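You operate a simulated robot arm through the tools that you are given. There is no shell and no other tool.

Carry out the task below with a simulated robot arm. There is one attempt and no reset: what you move stays moved.

Task
Open the red valve and set both loose rivets in the white plate.
Fine: they stand in holes 2 and 4; use the red squeezer, leave the red dial as it is, park the squeezer again; the valve stays open; the pins stay.

It is judged by the outcome, as a careful person would: the job done as asked, and still so three seconds after it is handed in. It fails if anything else is knocked over, pushed out of place, dropped, spilled or broken.

Robot
A 7-joint arm with a three-finger gripper, fixed in place. Base frame: the origin is at the foot of the arm, x ahead of it, y to its left, z up. Readings come in mm, rad, newtons and seconds.
With the tool pointing down near the work surface it reaches from about 500 to 960 mm from the base axis. Its first joint turns from -2.897 to 2.897 rad. Payload 2.69 kg.
The tool frame sits at the grasp point between the pads (the TCP): z along the fingers, y along the line on which they close. The tips reach 29 mm beyond it. Largest opening 120 mm; the body of the gripper starts 78 mm behind the TCP.
Orientation is that of the tool frame in the base frame, as [roll, pitch, yaw] about the fixed x, y, z axes, in that order (R = Rz(yaw) Ry(pitch) Rx(roll)). With the fingers straight down and closing along the base's y, the tool's x points along the base's -x, its y along +y and its z along -z.

Tools
- The arm moves only by the tool drive_tool. Its argument "deltas" is a list of rows, each a list of 7 numbers: the shift along the tool's x, y, z in mm, then the turn, a rotation vector about the tool's x, y, z in rad, then the closure, from 0 (fully open) to 1 (shut). In form: [[dx, dy, dz, rx, ry, rz, gripper], ...]. A call has 1 to 20 rows; each row shifts and turns the commanded pose from where the row before left it, along the tool's axes as they then stand. Each row takes 0.2 s and may step no farther than 50 mm and 0.15 rad from the row before; otherwise, or with a gripper value out of range, the whole call is refused. Where a pose cannot be reached the arm comes as near as it can. A force on the tool above 60 N (or 10 N above the force at the start of the call, whichever is more), or a blocked arm, ends the call early, and 0.2 s more pass. The fingers move at their own pace and stop on an object; they squeeze with about 44 N. The grip force told is the motor's: it shows also when the fingers shut on nothing. Time passes only in rows, and 0.2 s behind the last, so rows that do not move let the fingers close. The reply holds the time, the measured pose of the TCP, the force on the tool along the base axes, the opening and the grip force, in the units named above and with some noise, with the torque about the TCP (base axes, N m) and any sound that the robot's microphone picked up, and new pictures: "pictures" is both (left out), scene, wrist or none.
- Cameras (640 x 400 px; columns grow to the right, rows downward): "scene" is fixed at [55.2, -506.5, 1730]; the picture's right is [0.64, -0.77, 0.00], its down [-0.47, -0.40, -0.78] and it looks along [0.60, 0.50, -0.62] (base axes); focal length 234 px, centre (320, 200). "wrist" rides on the gripper at [63, 0, -104] in the tool frame; the picture's right is [0.01, 1.00, 0.00], its down [-0.83, 0.00, -0.56] and it looks along [-0.56, 0.00, 0.83] (tool axes); focal length 275 px, centre (320, 200). There is no depth. A picture from a camera that has moved, and an enlarged one, comes with that camera's place and axes in the base frame and with its lens. The place of the scene camera against the robot may be out by one fixed shift of up to 18 mm in any direction.
- move_column(by): slides the trunk up (or, below 0, down) by that many mm; the arm rides with it, the base frame stays. It gives what a move gives, with no picture.
- close_up(camera, box): a new picture of the part [left, top, right, bottom] of that camera's present view, enlarged. The clock stands still meanwhile.
- sign_off(): hands the job in; it is judged then, once.

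Nothing tells you positions but the pictures and the camera data. Unless the task says otherwise, let go and move clear before handing in.

The tools are called after ">>>" as a command line: name --pt "numbers of a row" for each row, then --argument value for the rest, lists and objects as JSON in quotes. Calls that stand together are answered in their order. drive_tool: Moves the arm, as the interface text tells. Its arguments: {"type":"object","properties":{"deltas":{"type":"array","items":{"type":"array","items":{"type":"number"}}},"pictures":{"type":"string","enum":["both","scene","wrist","none"]}},"required":["deltas"]} The other tools are called the same way: move_column (by) slides the trunk up or down; close_up (camera, box) takes an enlarged picture of a part of a camera's view; sign_off () hands the job in.

At the start:

```text
time_s: 0.0
position: [466.2, 39.5, 1462.8]
orientation: [-3.141, 0.002, 3.141]
contact_force: [-0.1, -0.2, -0.5]
moment: [-0.01, -0.03, -0.01]
gripper_width: 119.7
grasp_force: 0.1
trunk travel left (down, up): [-438.0, 148.0]
```

scene: 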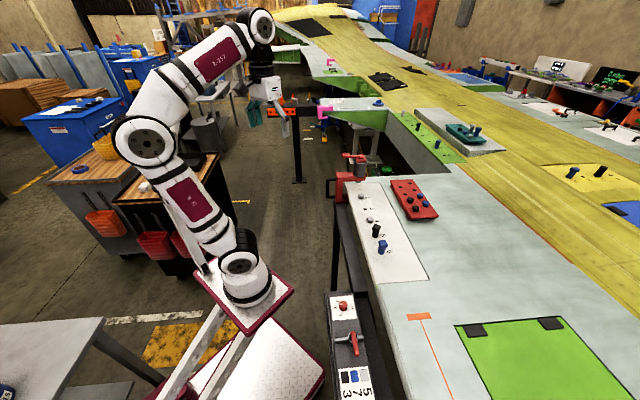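
wrist: 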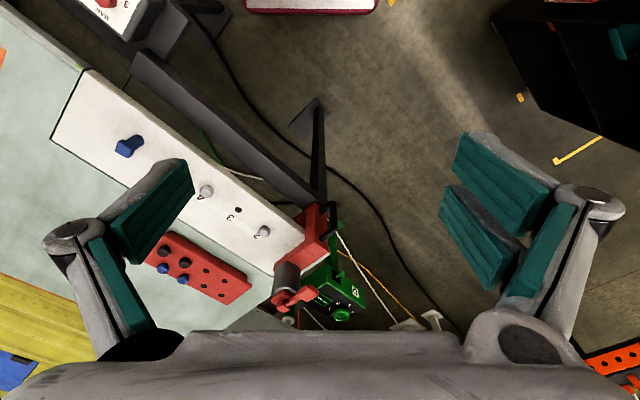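

The scene shows a white plate with loose rivets and pins, a red squeezer in a holder at its end, and a panel with a red dial and a red valve handle. I'll look closer before moving.

>>> close_up --camera "scene" --box '[310, 140, 450, 228]'

>>> close_up --camera "scene" --box '[310, 285, 400, 400]'

>>> close_up --camera "scene" --box '[325, 180, 445, 290]'

>>> close_up --camera "wrist" --box '[180, 160, 400, 330]'

>>> close_up --camera "wrist" --box '[40, 0, 280, 150]'

```text
4.55 times, centred on (380, 184) of scene
camera zoom: at [55.2, -506.5, 1730.0], right [0.64, -0.77, 0.0], down [-0.47, -0.4, -0.78], along [0.6, 0.5, -0.62], focal length 1063 px, centre (47, 273)
```

zoom: 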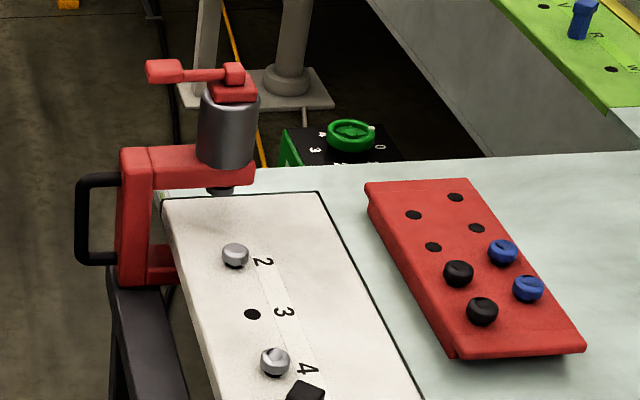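

```text
3.48 times, centred on (355, 342) of scene
camera zoom: at [55.2, -506.5, 1730.0], right [0.64, -0.77, 0.0], down [-0.47, -0.4, -0.78], along [0.6, 0.5, -0.62], focal length 813 px, centre (198, -296)
```

zoom: 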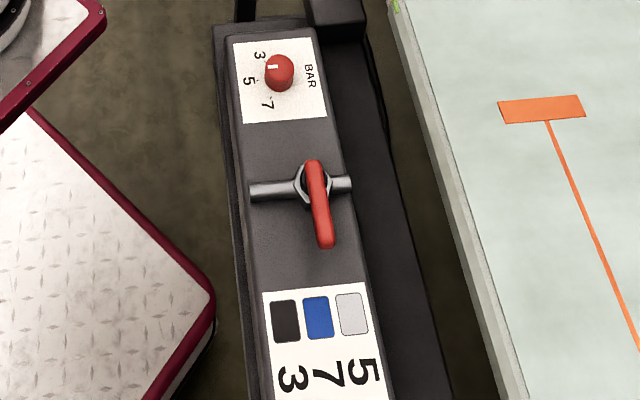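

```text
3.64 times, centred on (385, 235) of scene
camera zoom: at [55.2, -506.5, 1730.0], right [0.64, -0.77, 0.0], down [-0.47, -0.4, -0.78], along [0.6, 0.5, -0.62], focal length 850 px, centre (84, 73)
```

zoom: 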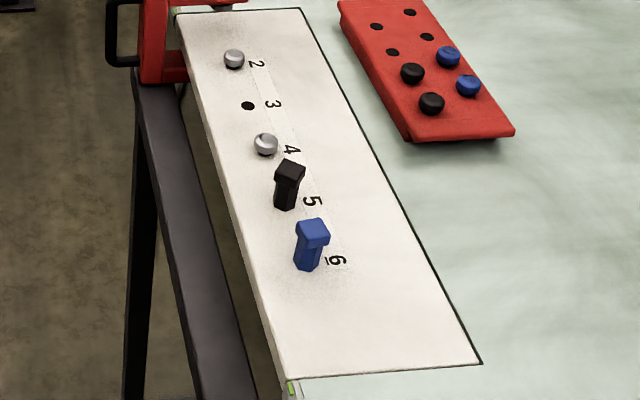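

```text
2.35 times, centred on (290, 245) of wrist
camera zoom: at [401.3, 38.5, 1567.5], right [-0.01, 1.0, 0.0], down [0.83, 0.0, 0.56], along [0.56, 0.0, -0.83], focal length 648 px, centre (391, 94)
```

zoom: 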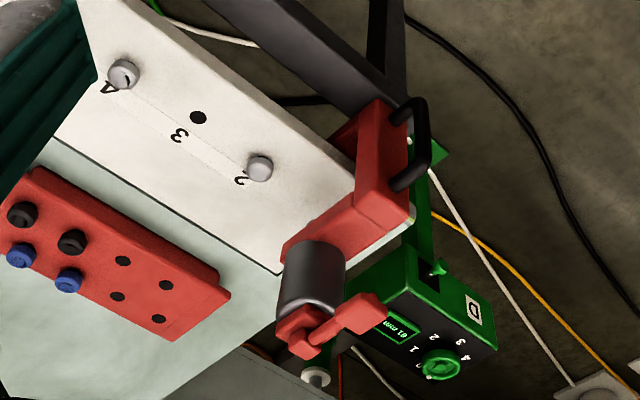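

```text
2.67 times, centred on (160, 75) of wrist
camera zoom: at [401.3, 38.5, 1567.5], right [-0.01, 1.0, 0.0], down [0.83, 0.0, 0.56], along [0.56, 0.0, -0.83], focal length 734 px, centre (747, 533)
```

zoom: 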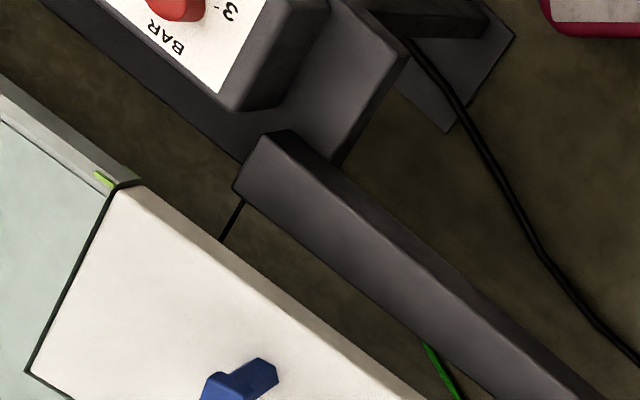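

The white plate lies at about z = 1045, with rivet 2 near (848, -99) and rivet 4 near (731, -215). The valve panel is near (340, -400) at about z = 980. I'll swing the arm over to get a better look at the panel.

>>> drive_tool --pt "2.3 -46.7 0 0 0 0.1 0" --pt "2.3 -46.7 0 0 0 0.1 0" --pt "2.3 -46.7 0 0 0 0.1 0" --pt "2.3 -46.7 0 0 0 0.1 0" --pt "2.3 -46.7 0 0 0 0.1 0" --pt "2.3 -46.7 0 0 0 0.1 0" --pt "2.3 -46.7 0 0 0 0.1 0" --pt "2.3 -46.7 0 0 0 0.1 0" --pictures "both"

```text
time_s: 1.8
position: [322.1, -295.0, 1463.2]
orientation: [3.141, 0.0, 2.341]
contact_force: [0.6, 0.8, 0.7]
moment: [-0.04, 0.03, 0.01]
gripper_width: 120.2
grasp_force: 0.1
trunk travel left (down, up): [-438.0, 148.0]
camera wrist: at [277.6, -251.4, 1567.7], right [0.71, 0.7, 0.0], down [0.58, -0.59, 0.56], along [0.39, -0.4, -0.83], focal length 275 px, centre (320, 200)
```

scene: 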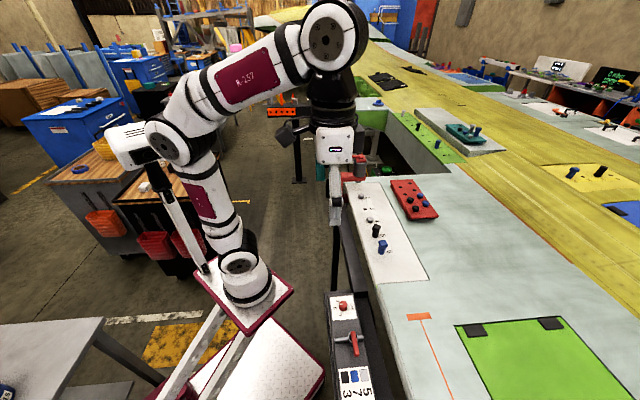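
wrist: 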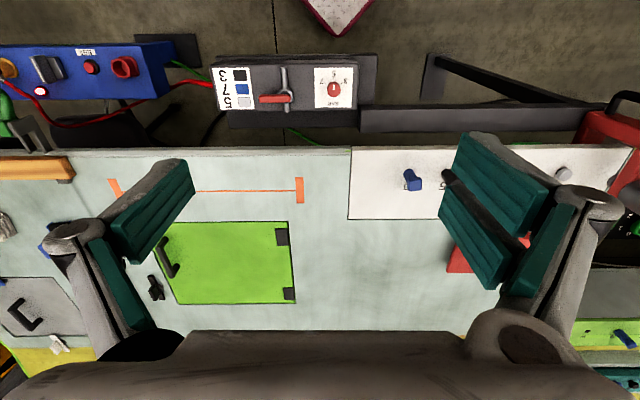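

>>> close_up --camera "wrist" --box '[200, 40, 400, 165]'

>>> close_up --camera "wrist" --box '[480, 70, 640, 270]'

>>> close_up --camera "wrist" --box '[0, 30, 220, 150]'

```text
3.20 times, centred on (300, 102) of wrist
camera zoom: at [277.6, -251.4, 1567.7], right [0.71, 0.7, 0.0], down [0.58, -0.59, 0.56], along [0.39, -0.4, -0.83], focal length 881 px, centre (384, 512)
```

zoom: 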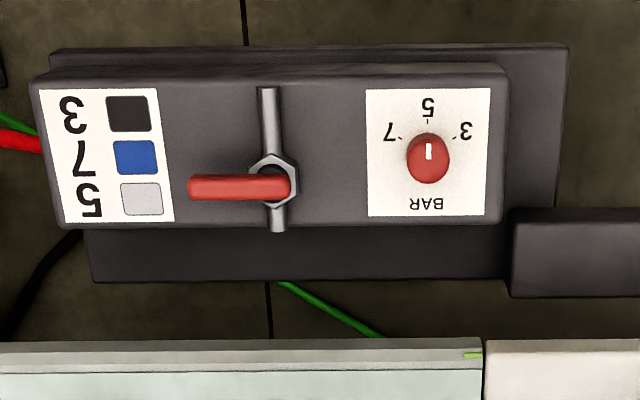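

```text
2.00 times, centred on (560, 170) of wrist
camera zoom: at [277.6, -251.4, 1567.7], right [0.71, 0.7, 0.0], down [0.58, -0.59, 0.56], along [0.39, -0.4, -0.83], focal length 551 px, centre (-160, 260)
```

zoom: 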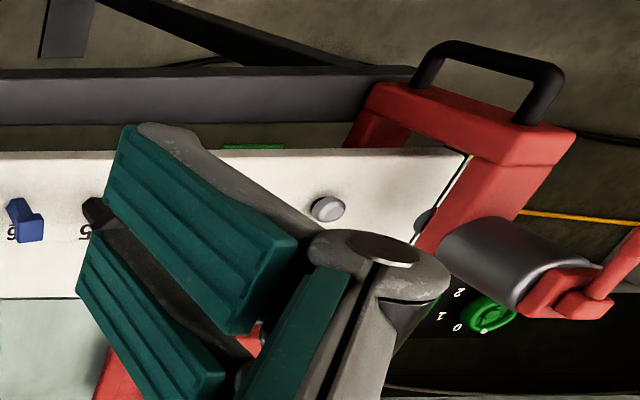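

```text
2.91 times, centred on (110, 90) of wrist
camera zoom: at [277.6, -251.4, 1567.7], right [0.71, 0.7, 0.0], down [0.58, -0.59, 0.56], along [0.39, -0.4, -0.83], focal length 801 px, centre (931, 520)
```

zoom: 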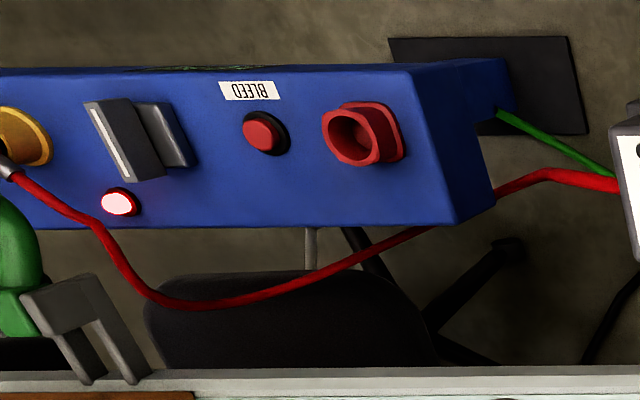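

The dial points at 5, which matches the legend for the silver rivets. The red valve handle sits across its pipe, so it is closed, near (325, -395, 1015). I'll lower the column to see it closer.

>>> move_column --by -230

>>> close_up --camera "wrist" --box '[0, 0, 640, 400]'

```text
time_s: 4.2
position: [322.8, -296.3, 1232.9]
orientation: [-3.141, 0.001, 2.342]
contact_force: [0.1, -0.2, -0.6]
moment: [0.0, 0.01, 0.0]
gripper_width: 120.2
grasp_force: 0.1
trunk travel left (down, up): [-208.0, 378.0]
```

```text
1.00 times, centred on (320, 200) of wrist (not enlarged: the box is as wide or as high as the picture)
camera zoom: at [278.7, -252.0, 1337.5], right [0.71, 0.7, 0.0], down [0.58, -0.59, 0.56], along [0.39, -0.4, -0.83], focal length 275 px, centre (320, 200)
```

zoom: 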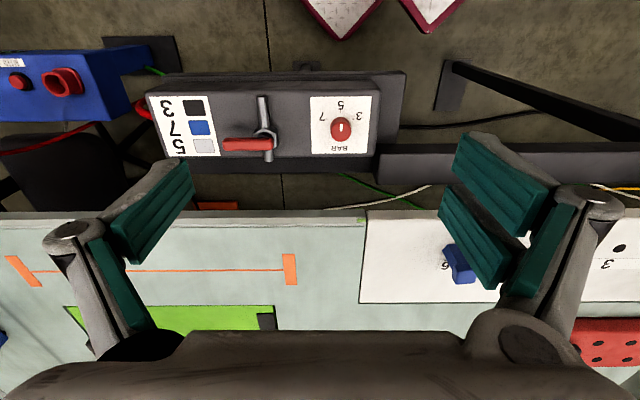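

>>> close_up --camera "wrist" --box '[130, 60, 410, 235]'

>>> close_up --camera "wrist" --box '[210, 80, 322, 180]'

```text
2.29 times, centred on (270, 148) of wrist
camera zoom: at [278.7, -252.0, 1337.5], right [0.71, 0.7, 0.0], down [0.58, -0.59, 0.56], along [0.39, -0.4, -0.83], focal length 629 px, centre (434, 320)
```

zoom: 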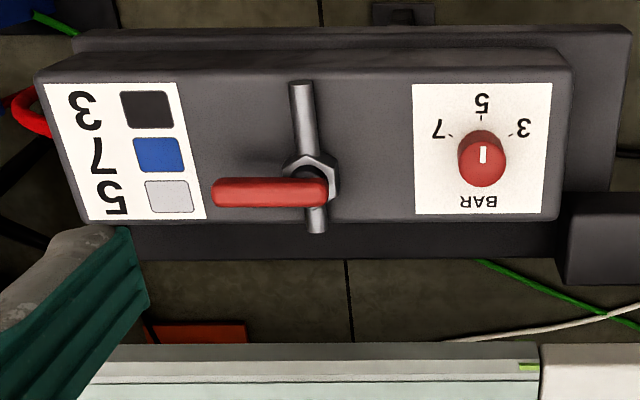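

```text
4.00 times, centred on (266, 130) of wrist
camera zoom: at [278.7, -252.0, 1337.5], right [0.71, 0.7, 0.0], down [0.58, -0.59, 0.56], along [0.39, -0.4, -0.83], focal length 1101 px, centre (536, 480)
```

zoom: 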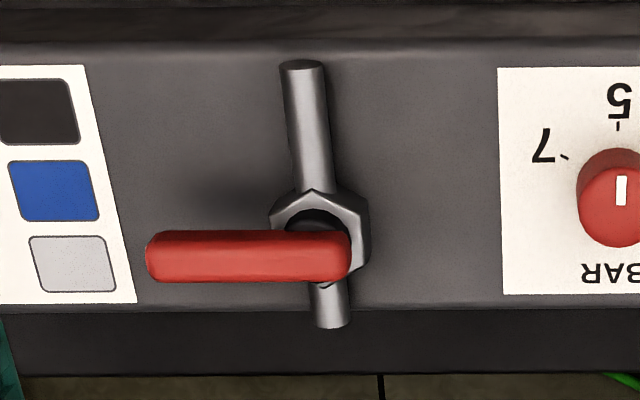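

The handle tip is at about (287, -430, 1020) and its pivot at about (325, -392). I'll close the fingers and hover beside the handle on the robot's side, then check before pushing.

>>> drive_tool --pt "-15 -36 0 0 0 0 0.5" --pt "-15 -36 0 0 0 0 1" --pt "-16 -36 0 0 0 0 1" --pt "0 0 40 0 0 0.0 1" --pt "0 0 40 0 0 0.0 1" --pt "0 0 38 0 0 0.0 1" --pt "0 0 0 0 0 0.0 1" --pictures "both"

```text
time_s: 5.8
position: [278.3, -406.4, 1115.4]
orientation: [3.142, 0.002, 2.344]
contact_force: [0.8, -0.4, -0.8]
moment: [0.0, 0.0, -0.02]
gripper_width: 0.0
grasp_force: 28.6
trunk travel left (down, up): [-208.0, 378.0]
camera wrist: at [232.8, -362.0, 1219.1], right [0.71, 0.7, 0.0], down [0.58, -0.59, 0.56], along [0.39, -0.4, -0.83], focal length 275 px, centre (320, 200)
```

scene: 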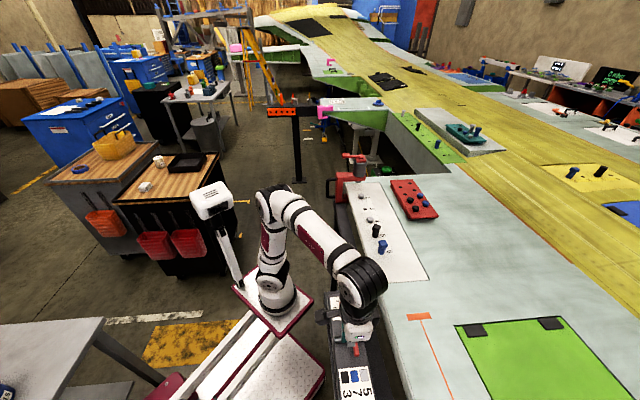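
wrist: 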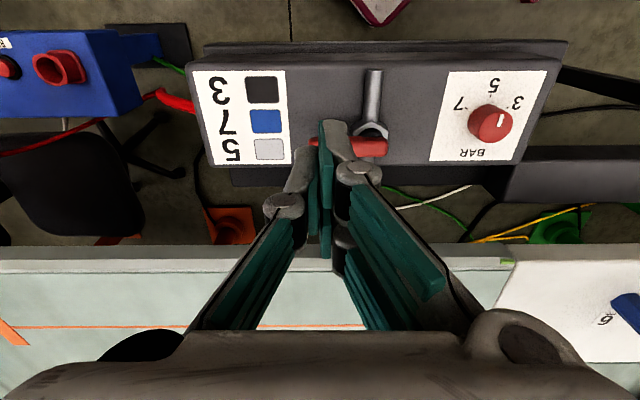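

>>> close_up --camera "wrist" --box '[180, 50, 420, 200]'

>>> close_up --camera "scene" --box '[300, 280, 400, 400]'

```text
2.67 times, centred on (300, 125) of wrist
camera zoom: at [232.8, -362.0, 1219.1], right [0.71, 0.7, 0.0], down [0.58, -0.59, 0.56], along [0.39, -0.4, -0.83], focal length 734 px, centre (373, 400)
```

zoom: 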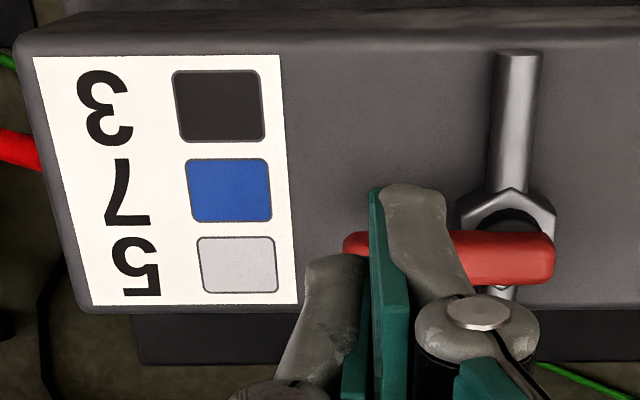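

```text
3.33 times, centred on (350, 340) of scene
camera zoom: at [55.2, -506.5, 1730.0], right [0.64, -0.77, 0.0], down [-0.47, -0.4, -0.78], along [0.6, 0.5, -0.62], focal length 779 px, centre (220, -267)
```

zoom: 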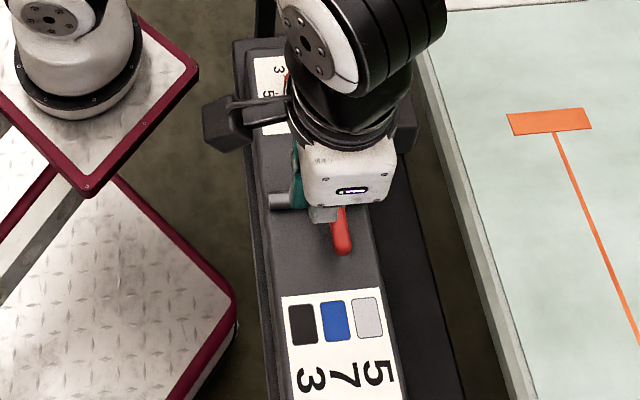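

The fingers are lined up about 22 mm to the robot's side of the handle's centreline. I'll descend until the tips are at handle height.

>>> drive_tool --pt "0 0 30 0 0 0 1" --pt "0 0 25 0 0 0 1" --pt "0 0 15 0 0 0 1" --pt "0 0 6 0 0 0 1" --pt "0 0 0 0 0 0 1" --pictures "both"

>>> close_up --camera "wrist" --box '[180, 50, 500, 250]'

>>> close_up --camera "scene" --box '[300, 280, 400, 400]'

```text
time_s: 6.7
position: [278.3, -405.9, 1050.3]
orientation: [-3.134, 0.015, 2.343]
contact_force: [0.1, 8.5, 19.4]
moment: [0.03, -0.26, 0.15]
gripper_width: 0.0
grasp_force: 28.7
trunk travel left (down, up): [-208.0, 378.0]
stopped in row 4: the force on the tool passed its limit at 74 N (the readings are from after the stop); the commanded pose is now the measured one
camera wrist: at [232.0, -360.3, 1153.9], right [0.71, 0.7, -0.01], down [0.58, -0.58, 0.57], along [0.4, -0.41, -0.82], focal length 275 px, centre (320, 200)
```

scene: 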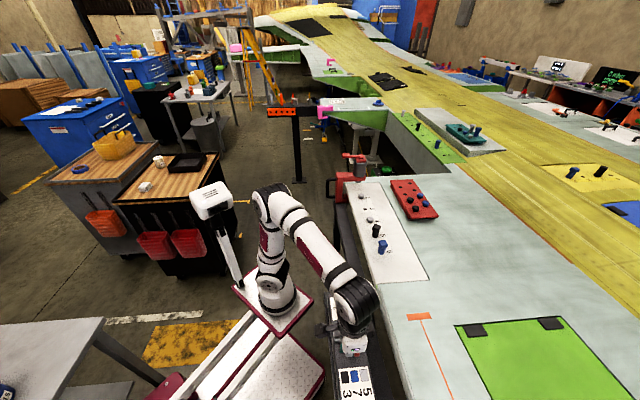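
wrist: 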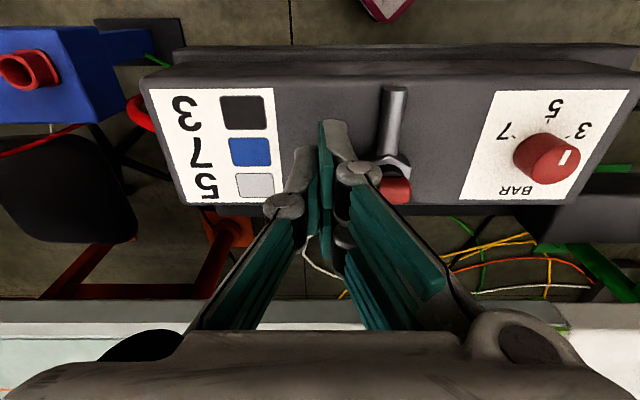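

```text
2.00 times, centred on (340, 150) of wrist
camera zoom: at [232.0, -360.3, 1153.9], right [0.71, 0.7, -0.01], down [0.58, -0.58, 0.57], along [0.4, -0.41, -0.82], focal length 551 px, centre (280, 300)
```

zoom: 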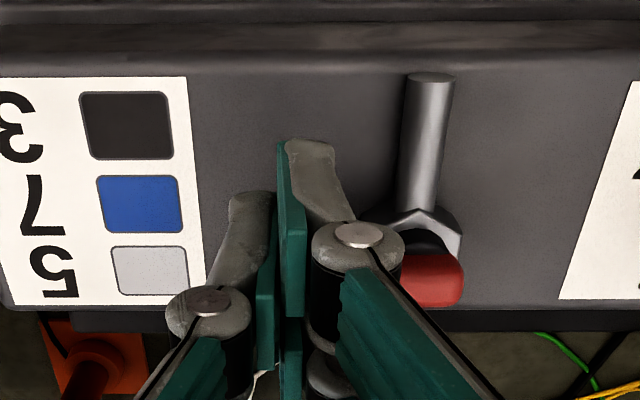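

```text
3.33 times, centred on (350, 340) of scene
camera zoom: at [55.2, -506.5, 1730.0], right [0.64, -0.77, 0.0], down [-0.47, -0.4, -0.78], along [0.6, 0.5, -0.62], focal length 779 px, centre (220, -267)
```

zoom: 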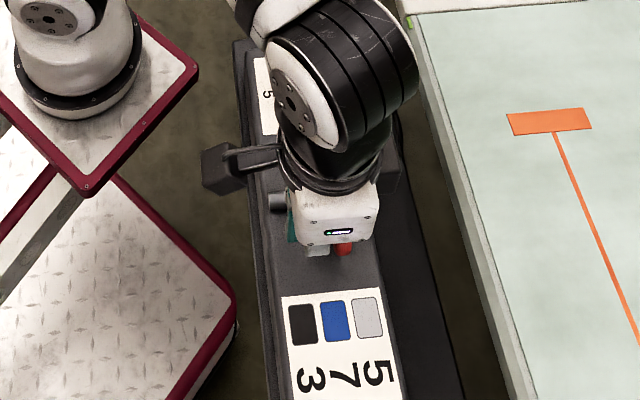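

The fingers touched down at tip z of about 1021. The torque points to contact on the bench-side edge, meaning the top of the handle. I'll back up and shift 10 mm toward the robot.

>>> drive_tool --pt "0 0 -15 0 0 0 1" --pt "10 0 0 0 0 0 1" --pt "0 0 0 0 0 0 1" --pictures "wrist"

>>> close_up --camera "wrist" --box '[180, 50, 500, 250]'

>>> close_up --camera "scene" --box '[320, 310, 390, 390]'

```text
time_s: 7.5
position: [270.2, -400.2, 1063.6]
orientation: [-3.136, 0.014, 2.345]
contact_force: [-0.2, 0.3, 0.1]
moment: [0.01, -0.01, -0.02]
gripper_width: 0.1
grasp_force: 28.2
trunk travel left (down, up): [-208.0, 378.0]
camera wrist: at [225.3, -354.5, 1166.3], right [0.71, 0.7, 0.0], down [0.58, -0.58, 0.57], along [0.4, -0.41, -0.82], focal length 275 px, centre (320, 200)
```

wrist: 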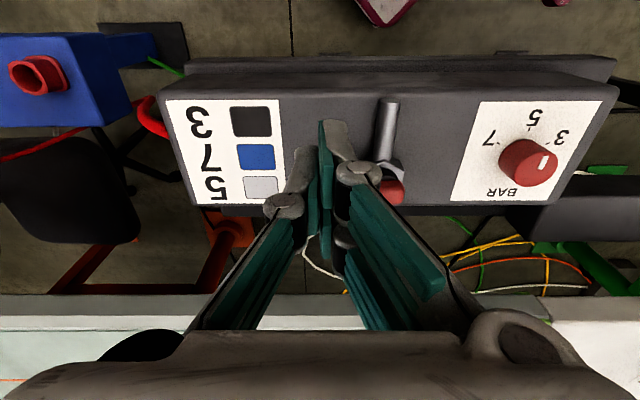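

```text
2.00 times, centred on (340, 150) of wrist
camera zoom: at [225.3, -354.5, 1166.3], right [0.71, 0.7, 0.0], down [0.58, -0.58, 0.57], along [0.4, -0.41, -0.82], focal length 551 px, centre (280, 300)
```

zoom: 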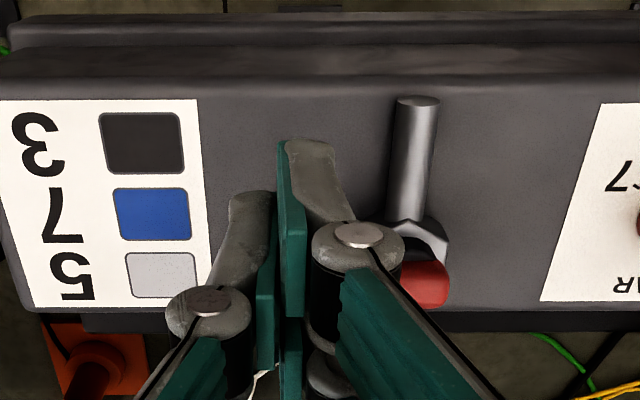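

```text
5.00 times, centred on (355, 350) of scene
camera zoom: at [55.2, -506.5, 1730.0], right [0.64, -0.77, 0.0], down [-0.47, -0.4, -0.78], along [0.6, 0.5, -0.62], focal length 1169 px, centre (145, -550)
```

zoom: 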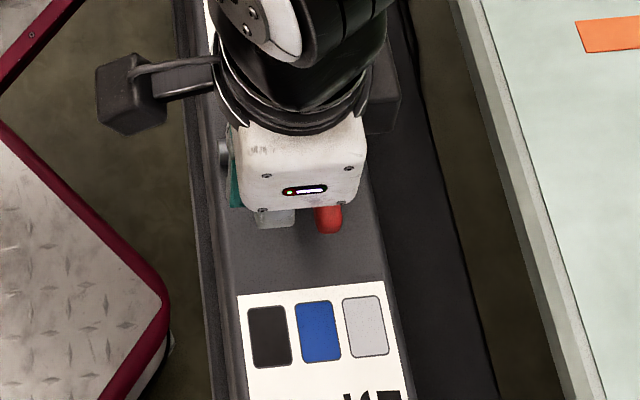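

I want to understand the finger shape before pushing. I'll take a close-up of the gripper itself.

>>> close_up --camera "wrist" --box '[200, 100, 460, 340]'

>>> close_up --camera "scene" --box '[310, 260, 400, 360]'

```text
1.67 times, centred on (330, 220) of wrist
camera zoom: at [225.3, -354.5, 1166.3], right [0.71, 0.7, 0.0], down [0.58, -0.58, 0.57], along [0.4, -0.41, -0.82], focal length 459 px, centre (303, 167)
```

zoom: 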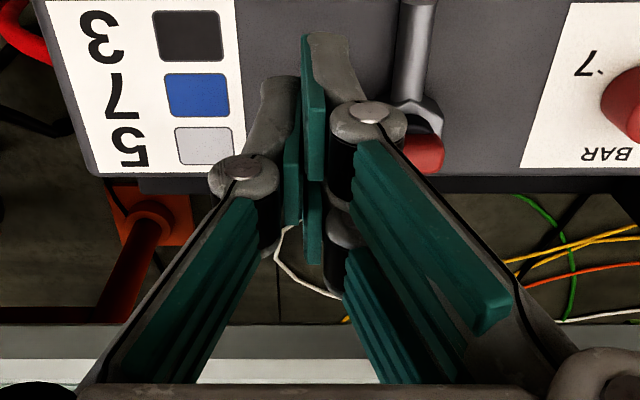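

```text
4.00 times, centred on (355, 310) of scene
camera zoom: at [55.2, -506.5, 1730.0], right [0.64, -0.77, 0.0], down [-0.47, -0.4, -0.78], along [0.6, 0.5, -0.62], focal length 935 px, centre (180, -240)
```

zoom: 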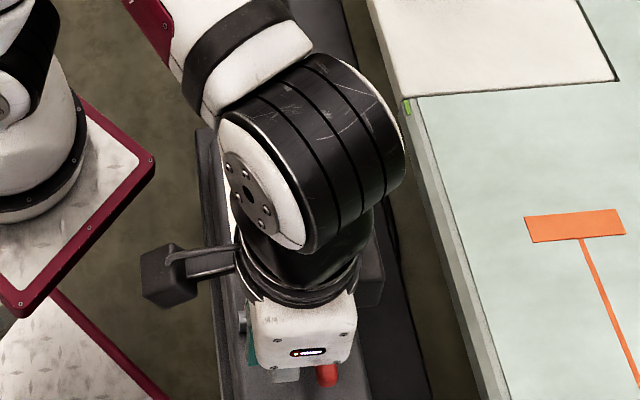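

The gripper is really three-fingered, with two fingers on one side and one on the other, so its footprint is wider than a single finger. I'll raise, turn 90°, open partway, and straddle the handle to grip and rotate it.

>>> drive_tool --pt "0 0 -25 -0.0056 0.014 0 0.6" --pt "-16 3.4 -25 0 0 0 0.6" --pt "-16.3 3.3 0 0 0 0 0.6" --pt "0 0 0 0 0 0.142 0.6" --pt "0 0 0 0 0 0.142 0.6" --pt "0 0 0 0 0 0.142 0.6" --pt "0 0 0 0 0 0.142 0.6" --pt "0 0 0 0 0 0.142 0.6" --pt "0 0 0 0 0 0.142 0.6" --pt "0 0 0 0 0 0.142 0.6" --pt "0 0 0 0 0 0.142 0.6" --pt "0 0 0 0 0 0.142 0.6" --pt "0 0 0 0 0 0.142 0.6" --pt "0 0 0 0 0 0.142 0.6" --pt "0 0 0 0 0 0 0.6" --pictures "both"

>>> close_up --camera "wrist" --box '[200, 50, 460, 250]'

```text
time_s: 10.7
position: [299.1, -417.6, 1114.2]
orientation: [-3.141, 0.001, 0.78]
contact_force: [0.2, 0.4, 0.3]
moment: [-0.05, -0.02, -0.01]
gripper_width: 48.1
grasp_force: 0.0
trunk travel left (down, up): [-208.0, 378.0]
camera wrist: at [342.7, -373.9, 1218.2], right [0.71, -0.71, 0.0], down [-0.59, -0.59, 0.56], along [-0.39, -0.39, -0.83], focal length 275 px, centre (320, 200)
```

scene: 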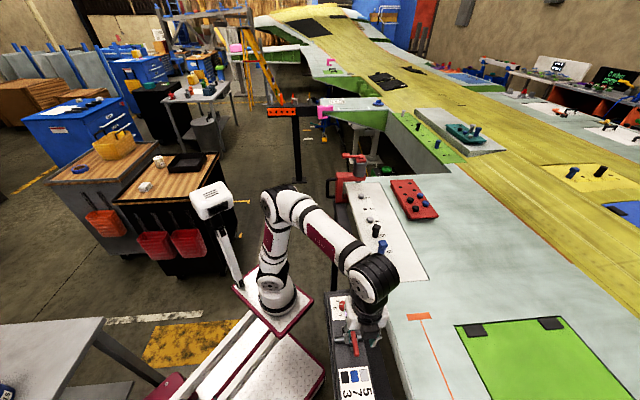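
wrist: 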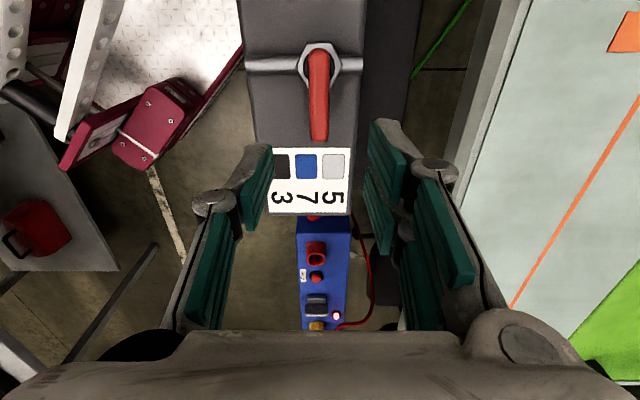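

```text
2.00 times, centred on (330, 150) of wrist
camera zoom: at [342.7, -373.9, 1218.2], right [0.71, -0.71, 0.0], down [-0.59, -0.59, 0.56], along [-0.39, -0.39, -0.83], focal length 551 px, centre (300, 300)
```

zoom: 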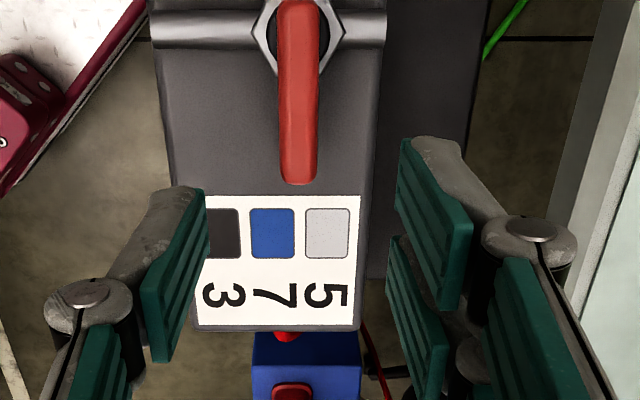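

The fingers straddle the handle evenly now. I'll descend and grip.

>>> drive_tool --pt "0 0 30 0 0 0 0.6" --pt "0 0 25 0 0 0 0.6" --pt "0 0 12 0 0 0 0.6" --pt "0 0 8 0 0 0 0.6" --pt "0 0 0 0 0 0 0.6" --pictures "wrist"

>>> close_up --camera "wrist" --box '[200, 50, 460, 250]'

```text
time_s: 11.9
position: [300.3, -418.0, 1038.0]
orientation: [3.142, -0.002, 0.783]
contact_force: [0.2, -0.4, -0.3]
moment: [0.03, -0.01, 0.02]
gripper_width: 48.0
grasp_force: 0.0
trunk travel left (down, up): [-208.0, 378.0]
camera wrist: at [342.8, -373.9, 1142.8], right [0.71, -0.71, 0.0], down [-0.59, -0.59, 0.56], along [-0.39, -0.39, -0.83], focal length 275 px, centre (320, 200)
```

wrist: 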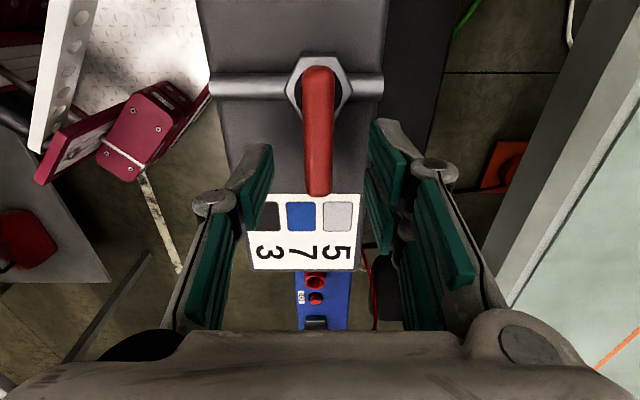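

```text
2.00 times, centred on (330, 150) of wrist
camera zoom: at [342.8, -373.9, 1142.8], right [0.71, -0.71, 0.0], down [-0.59, -0.59, 0.56], along [-0.39, -0.39, -0.83], focal length 551 px, centre (300, 300)
```

zoom: 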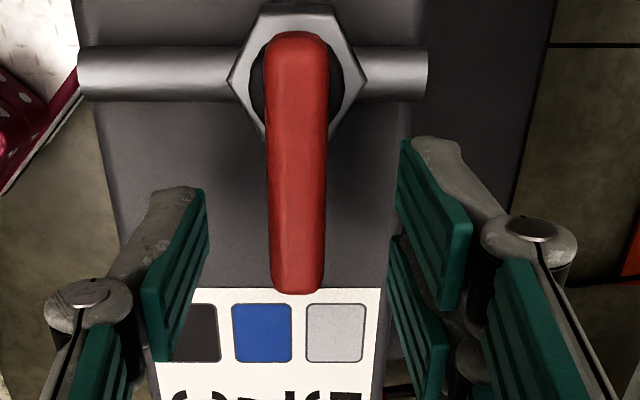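

The handle lies between the pads with the tips at its height. I'll close the grip.

>>> drive_tool --pt "0 0 0 0 0 0 0.8" --pt "0 0 0 0 0 0 1" --pt "0 0 0 0 0 0 1" --pictures "wrist"

>>> close_up --camera "wrist" --box '[200, 50, 460, 250]'

```text
time_s: 12.7
position: [298.2, -417.4, 1038.0]
orientation: [-3.139, -0.003, 0.783]
contact_force: [-3.3, 5.0, -1.8]
moment: [0.15, 0.09, 0.2]
gripper_width: 13.7
grasp_force: 40.8
trunk travel left (down, up): [-208.0, 378.0]
camera wrist: at [342.3, -373.6, 1142.8], right [0.71, -0.71, 0.0], down [-0.59, -0.59, 0.56], along [-0.39, -0.39, -0.83], focal length 275 px, centre (320, 200)
```

wrist: 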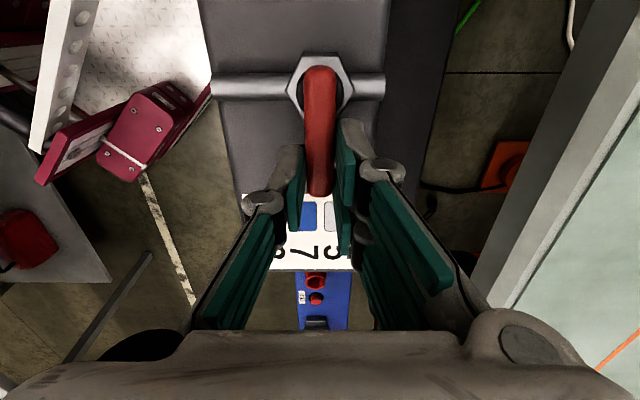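

```text
2.00 times, centred on (330, 150) of wrist
camera zoom: at [342.3, -373.6, 1142.8], right [0.71, -0.71, 0.0], down [-0.59, -0.59, 0.56], along [-0.39, -0.39, -0.83], focal length 551 px, centre (300, 300)
```

zoom: 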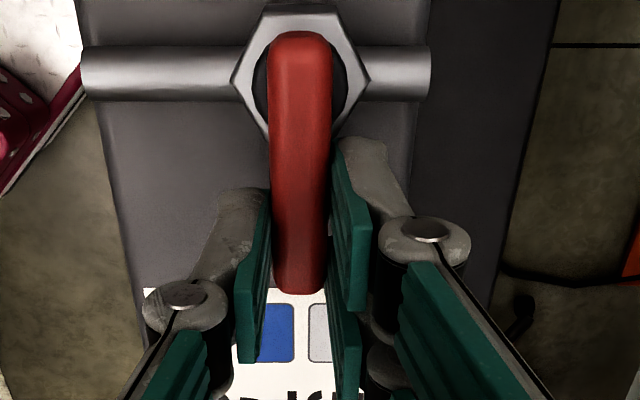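

The handle is gripped at 13.7 mm width. I'll try a small counter-clockwise turn about the pivot first.

>>> drive_tool --pt "0.19 3.7 0 0 0 -0.1 1" --pt "0.19 3.7 0 0 0 -0.1 1" --pictures "wrist"

```text
time_s: 13.3
position: [302.2, -417.6, 1038.3]
orientation: [-3.138, -0.004, 0.979]
contact_force: [-23.0, 33.8, -1.3]
moment: [0.73, 0.63, -1.4]
gripper_width: 18.5
grasp_force: 43.7
trunk travel left (down, up): [-208.0, 378.0]
camera wrist: at [335.4, -367.6, 1143.4], right [0.83, -0.56, -0.01], down [-0.46, -0.69, 0.55], along [-0.31, -0.46, -0.83], focal length 275 px, centre (320, 200)
```

wrist: 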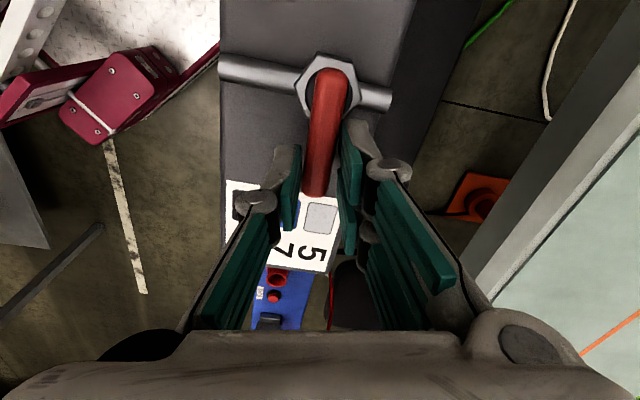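

Force built up and the handle stayed put, so counter-clockwise is the stop and it must open clockwise. I'll undo the turn, release, and re-grip with the wrist turned 180° so a clockwise turn stays within range.

>>> drive_tool --pt "0.19 -3.7 0 0 0 0.1 1" --pt "0.19 -3.7 0 0 0 0.1 1" --pt "0 0 0 0 0 0 0.6" --pt "0 0 0 0 0 0 0.6" --pt "0 0 -40 0 0 0 0.6" --pt "0 0 -40 0 0 0 0.6" --pictures "wrist"

>>> drive_tool --pt "0 0 0 0 0 -0.143 0.6" --pt "0 0 0 0 0 -0.143 0.6" --pt "0 0 0 0 0 -0.143 0.6" --pt "0 0 0 0 0 -0.143 0.6" --pt "0 0 0 0 0 -0.143 0.6" --pt "0 0 0 0 0 -0.143 0.6" --pt "0 0 0 0 0 -0.143 0.6" --pt "0 0 0 0 0 -0.143 0.6" --pt "0 0 0 0 0 -0.143 0.6" --pt "0 0 0 0 0 -0.143 0.6" --pt "0 0 0 0 0 -0.143 0.6" --pt "0 0 0 0 0 -0.143 0.6" --pt "0 0 0 0 0 -0.143 0.6" --pt "0 0 0 0 0 -0.143 0.6" --pt "0 0 0 0 0 -0.143 0.6" --pt "0 0 0 0 0 -0.143 0.6" --pt "0 0 0 0 0 -0.143 0.6" --pt "0 0 0 0 0 -0.143 0.6" --pt "0 0 0 0 0 -0.143 0.6" --pt "0 0 0 0 0 -0.143 0.6" --pictures "none"

>>> drive_tool --pt "0 0 0 0 0 -0.141 0.6" --pt "0 0 0 0 0 -0.141 0.6" --pt "0 0 0 0 0 0 0.6" --pictures "both"

```text
time_s: 14.7
position: [298.8, -417.9, 1118.9]
orientation: [3.141, 0.0, 0.781]
contact_force: [-0.8, -0.1, -0.4]
moment: [0.0, 0.01, 0.05]
gripper_width: 48.1
grasp_force: 0.0
trunk travel left (down, up): [-208.0, 378.0]
camera wrist: at [343.1, -374.5, 1224.5], right [0.71, -0.71, 0.0], down [-0.59, -0.59, 0.56], along [-0.39, -0.39, -0.83], focal length 275 px, centre (320, 200)
```

wrist: 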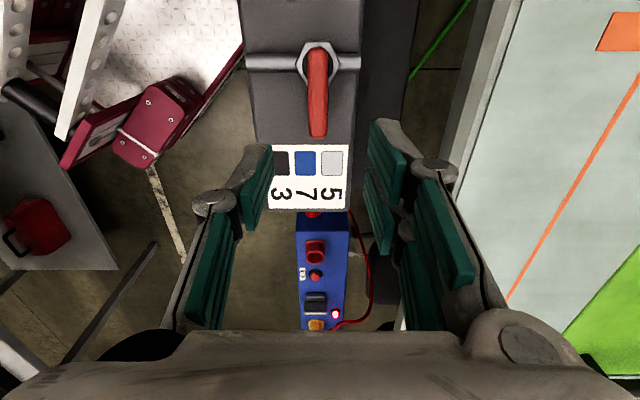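

```text
time_s: 18.9
position: [297.3, -416.9, 1118.4]
orientation: [3.141, 0.0, -2.641]
contact_force: [0.5, -0.1, 0.9]
moment: [-0.02, 0.0, 0.02]
gripper_width: 48.0
grasp_force: 0.0
trunk travel left (down, up): [-208.0, 378.0]
```

```text
time_s: 19.7
position: [298.5, -417.2, 1118.2]
orientation: [3.141, 0.0, -2.358]
contact_force: [0.9, 0.2, -0.3]
moment: [0.0, 0.0, 0.02]
gripper_width: 48.1
grasp_force: 0.0
trunk travel left (down, up): [-208.0, 378.0]
camera wrist: at [252.9, -462.9, 1223.1], right [-0.71, 0.71, 0.0], down [0.59, 0.59, 0.56], along [0.39, 0.39, -0.83], focal length 275 px, centre (320, 200)
```

scene: 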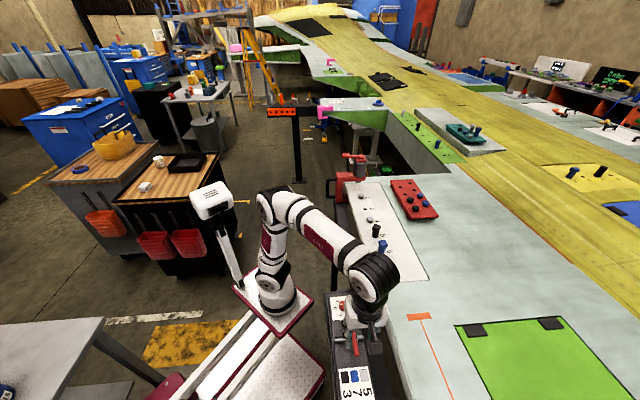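
wrist: 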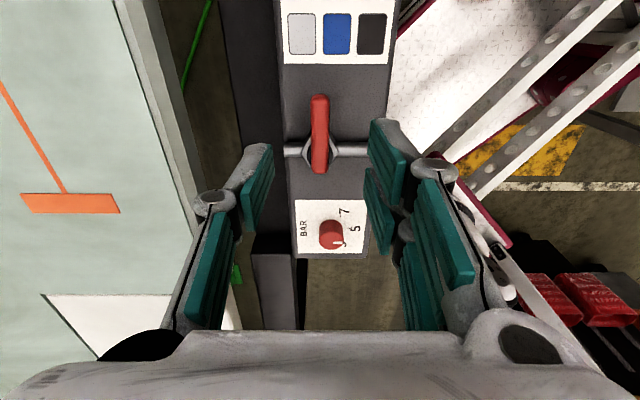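

I'm now above the handle with the wrist turned. I'll descend, grip, and try a small clockwise turn.

>>> drive_tool --pt "0 0 30 0 0 0 0.6" --pt "0 0 30 0 0 0 0.6" --pt "0 0 12 0 0 0 0.6" --pt "0 0 8 0 0 0 0.6" --pt "0 0 0 0 0 0 1" --pt "0 0 0 0 0 0 1" --pictures "wrist"

>>> drive_tool --pt "-0.19 3.7 0 0 0 0.1 1" --pt "-0.19 3.7 0 0 0 0.1 1" --pictures "wrist"

```text
time_s: 21.1
position: [298.7, -416.3, 1037.7]
orientation: [-3.141, -0.001, -2.361]
contact_force: [-1.8, 2.9, 1.2]
moment: [-0.19, 0.24, 0.09]
gripper_width: 13.6
grasp_force: 40.1
trunk travel left (down, up): [-208.0, 378.0]
camera wrist: at [253.0, -462.6, 1142.6], right [-0.71, 0.71, 0.0], down [0.59, 0.59, 0.56], along [0.39, 0.39, -0.83], focal length 275 px, centre (320, 200)
```

wrist: 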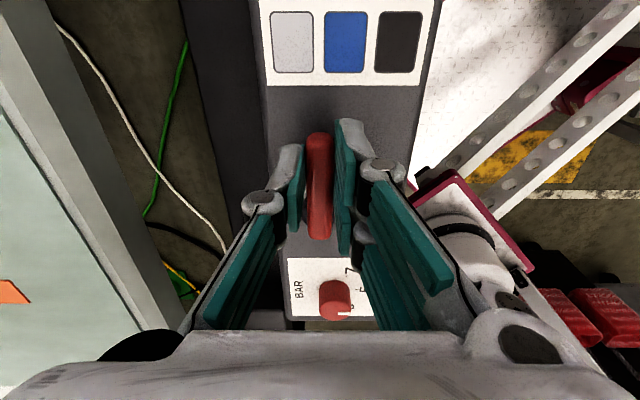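

```text
time_s: 21.7
position: [294.5, -411.3, 1037.6]
orientation: [-3.141, 0.0, -2.562]
contact_force: [-1.2, 1.9, -2.4]
moment: [-0.42, 0.64, 0.11]
gripper_width: 13.9
grasp_force: 40.2
trunk travel left (down, up): [-208.0, 378.0]
camera wrist: at [240.6, -447.5, 1142.6], right [-0.55, 0.83, 0.0], down [0.69, 0.46, 0.56], along [0.46, 0.31, -0.83], focal length 275 px, centre (320, 200)
```

wrist: 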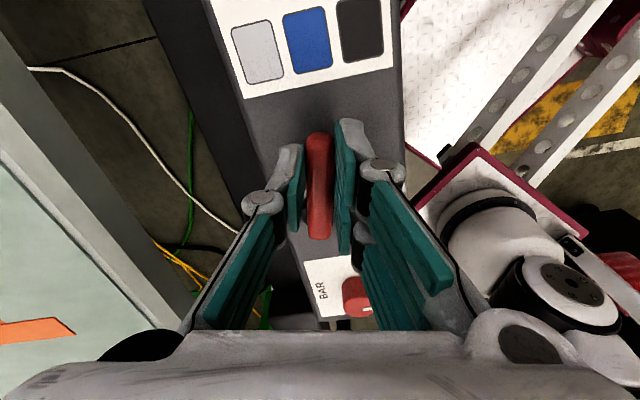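

The handle turns freely clockwise. I'll continue the arc.

>>> drive_tool --pt "-0.35 5.05 0 0 0 0.137 1" --pt "-0.35 5.05 0 0 0 0.137 1" --pt "-0.35 5.05 0 0 0 0.137 1" --pt "-0.35 5.05 0 0 0 0.137 1" --pt "-0.35 5.05 0 0 0 0.137 1" --pt "-0.35 5.05 0 0 0 0.137 1" --pt "-0.35 5.05 0 0 0 0.137 1" --pt "-0.35 5.05 0 0 0 0.137 1" --pictures "wrist"

```text
time_s: 23.5
position: [293.0, -376.0, 1038.4]
orientation: [-3.14, 0.002, 2.626]
contact_force: [8.6, -28.2, -10.9]
moment: [-0.54, 0.05, -0.64]
gripper_width: 14.1
grasp_force: 40.4
trunk travel left (down, up): [-208.0, 378.0]
camera wrist: at [237.2, -345.6, 1142.8], right [0.49, 0.87, 0.0], down [0.72, -0.41, 0.56], along [0.48, -0.28, -0.83], focal length 275 px, centre (320, 200)
```

wrist: 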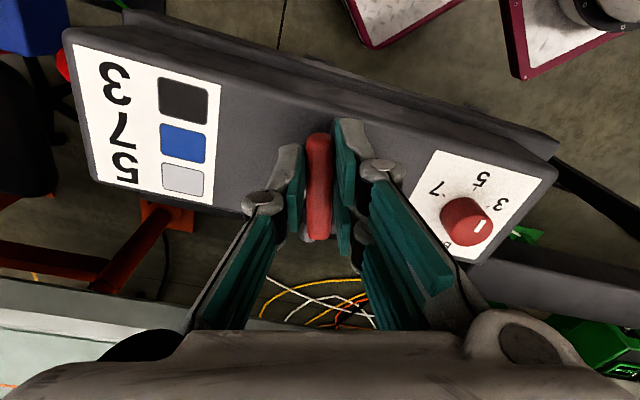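

Some force is building along the handle, so my pivot estimate is slightly off. I'll continue with a small inward correction.

>>> drive_tool --pt "-1.5 4.6 0 0 0 0.13 1" --pt "-1.3 4.6 0 0 0 0.13 1" --pictures "wrist"

>>> close_up --camera "wrist" --box '[200, 50, 460, 250]'

```text
time_s: 24.1
position: [298.9, -367.9, 1039.5]
orientation: [-3.138, 0.002, 2.363]
contact_force: [-2.5, -25.3, -5.5]
moment: [-1.23, -0.49, -0.46]
gripper_width: 14.1
grasp_force: 40.8
trunk travel left (down, up): [-208.0, 378.0]
camera wrist: at [252.6, -325.4, 1142.8], right [0.7, 0.71, 0.0], down [0.59, -0.58, 0.56], along [0.4, -0.39, -0.83], focal length 275 px, centre (320, 200)
```

wrist: 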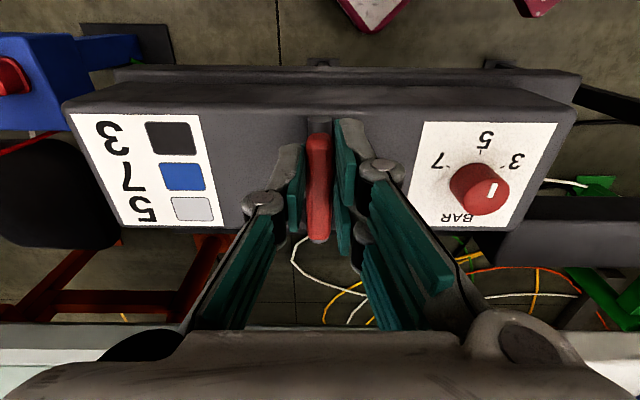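

```text
2.00 times, centred on (330, 150) of wrist
camera zoom: at [252.6, -325.4, 1142.8], right [0.7, 0.71, 0.0], down [0.59, -0.58, 0.56], along [0.4, -0.39, -0.83], focal length 551 px, centre (300, 300)
```

zoom: 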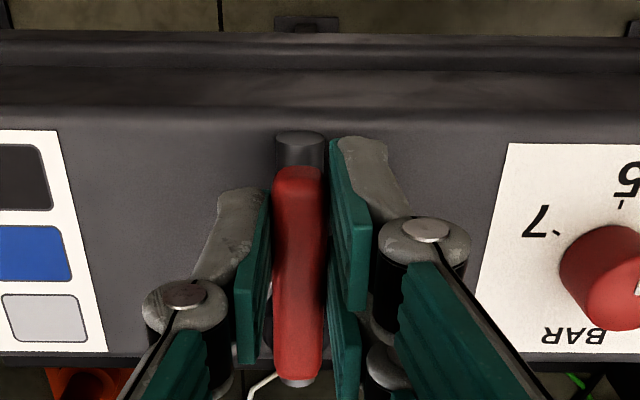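

The handle is now in line with its pipe. I'll release, rise, and check that it stays open.

>>> drive_tool --pt "0 0 0 0 0 0 0.6" --pt "0 0 0 0 0 0 0.6" --pt "0 0 -40 0 0 0 0.6" --pt "0 0 -40 0 0 0 0.5" --pt "0 0 -40 0 0 0 0.3" --pt "0 0 -40 0 0 0 0" --pt "0 0 0 0 0 0 0" --pictures "both"

>>> close_up --camera "wrist" --box '[160, 30, 460, 230]'

>>> close_up --camera "wrist" --box '[250, 80, 390, 180]'

```text
time_s: 25.7
position: [301.3, -369.0, 1199.3]
orientation: [3.141, 0.0, 2.364]
contact_force: [0.5, 0.3, 0.2]
moment: [0.0, 0.0, -0.03]
gripper_width: 119.9
grasp_force: 0.0
trunk travel left (down, up): [-208.0, 378.0]
camera wrist: at [254.7, -325.0, 1304.0], right [0.7, 0.72, 0.0], down [0.6, -0.58, 0.56], along [0.4, -0.39, -0.83], focal length 275 px, centre (320, 200)
```

scene: 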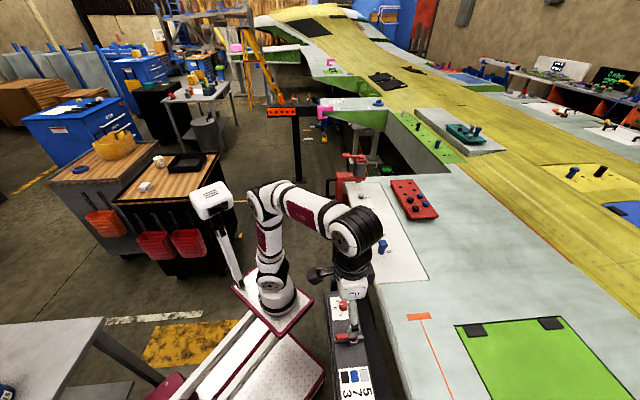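
wrist: 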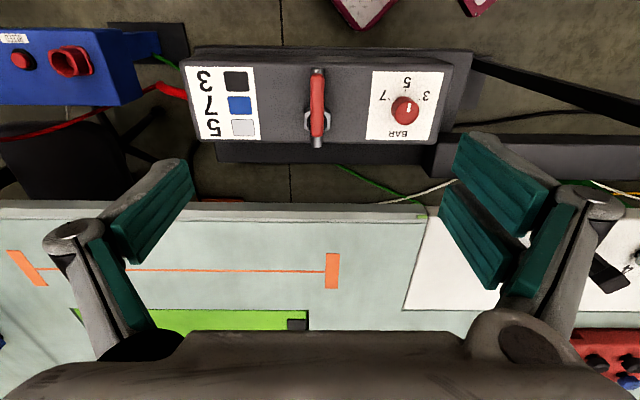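

```text
2.00 times, centred on (310, 130) of wrist
camera zoom: at [254.7, -325.0, 1304.0], right [0.7, 0.72, 0.0], down [0.6, -0.58, 0.56], along [0.4, -0.39, -0.83], focal length 551 px, centre (340, 340)
```

zoom: 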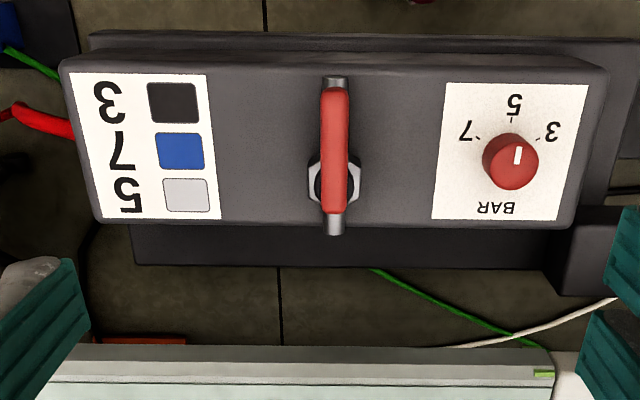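

```text
4.00 times, centred on (320, 130) of wrist
camera zoom: at [254.7, -325.0, 1304.0], right [0.7, 0.72, 0.0], down [0.6, -0.58, 0.56], along [0.4, -0.39, -0.83], focal length 1101 px, centre (320, 480)
```

zoom: 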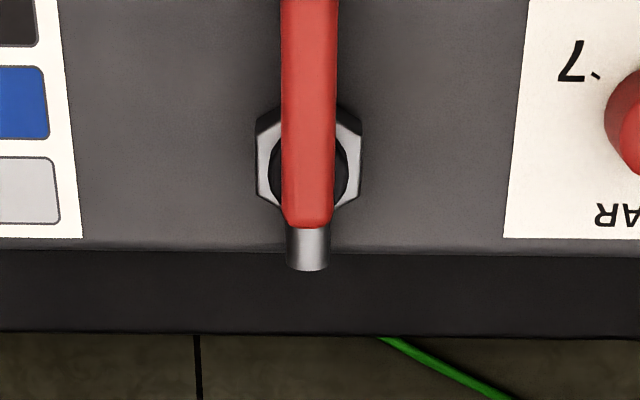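

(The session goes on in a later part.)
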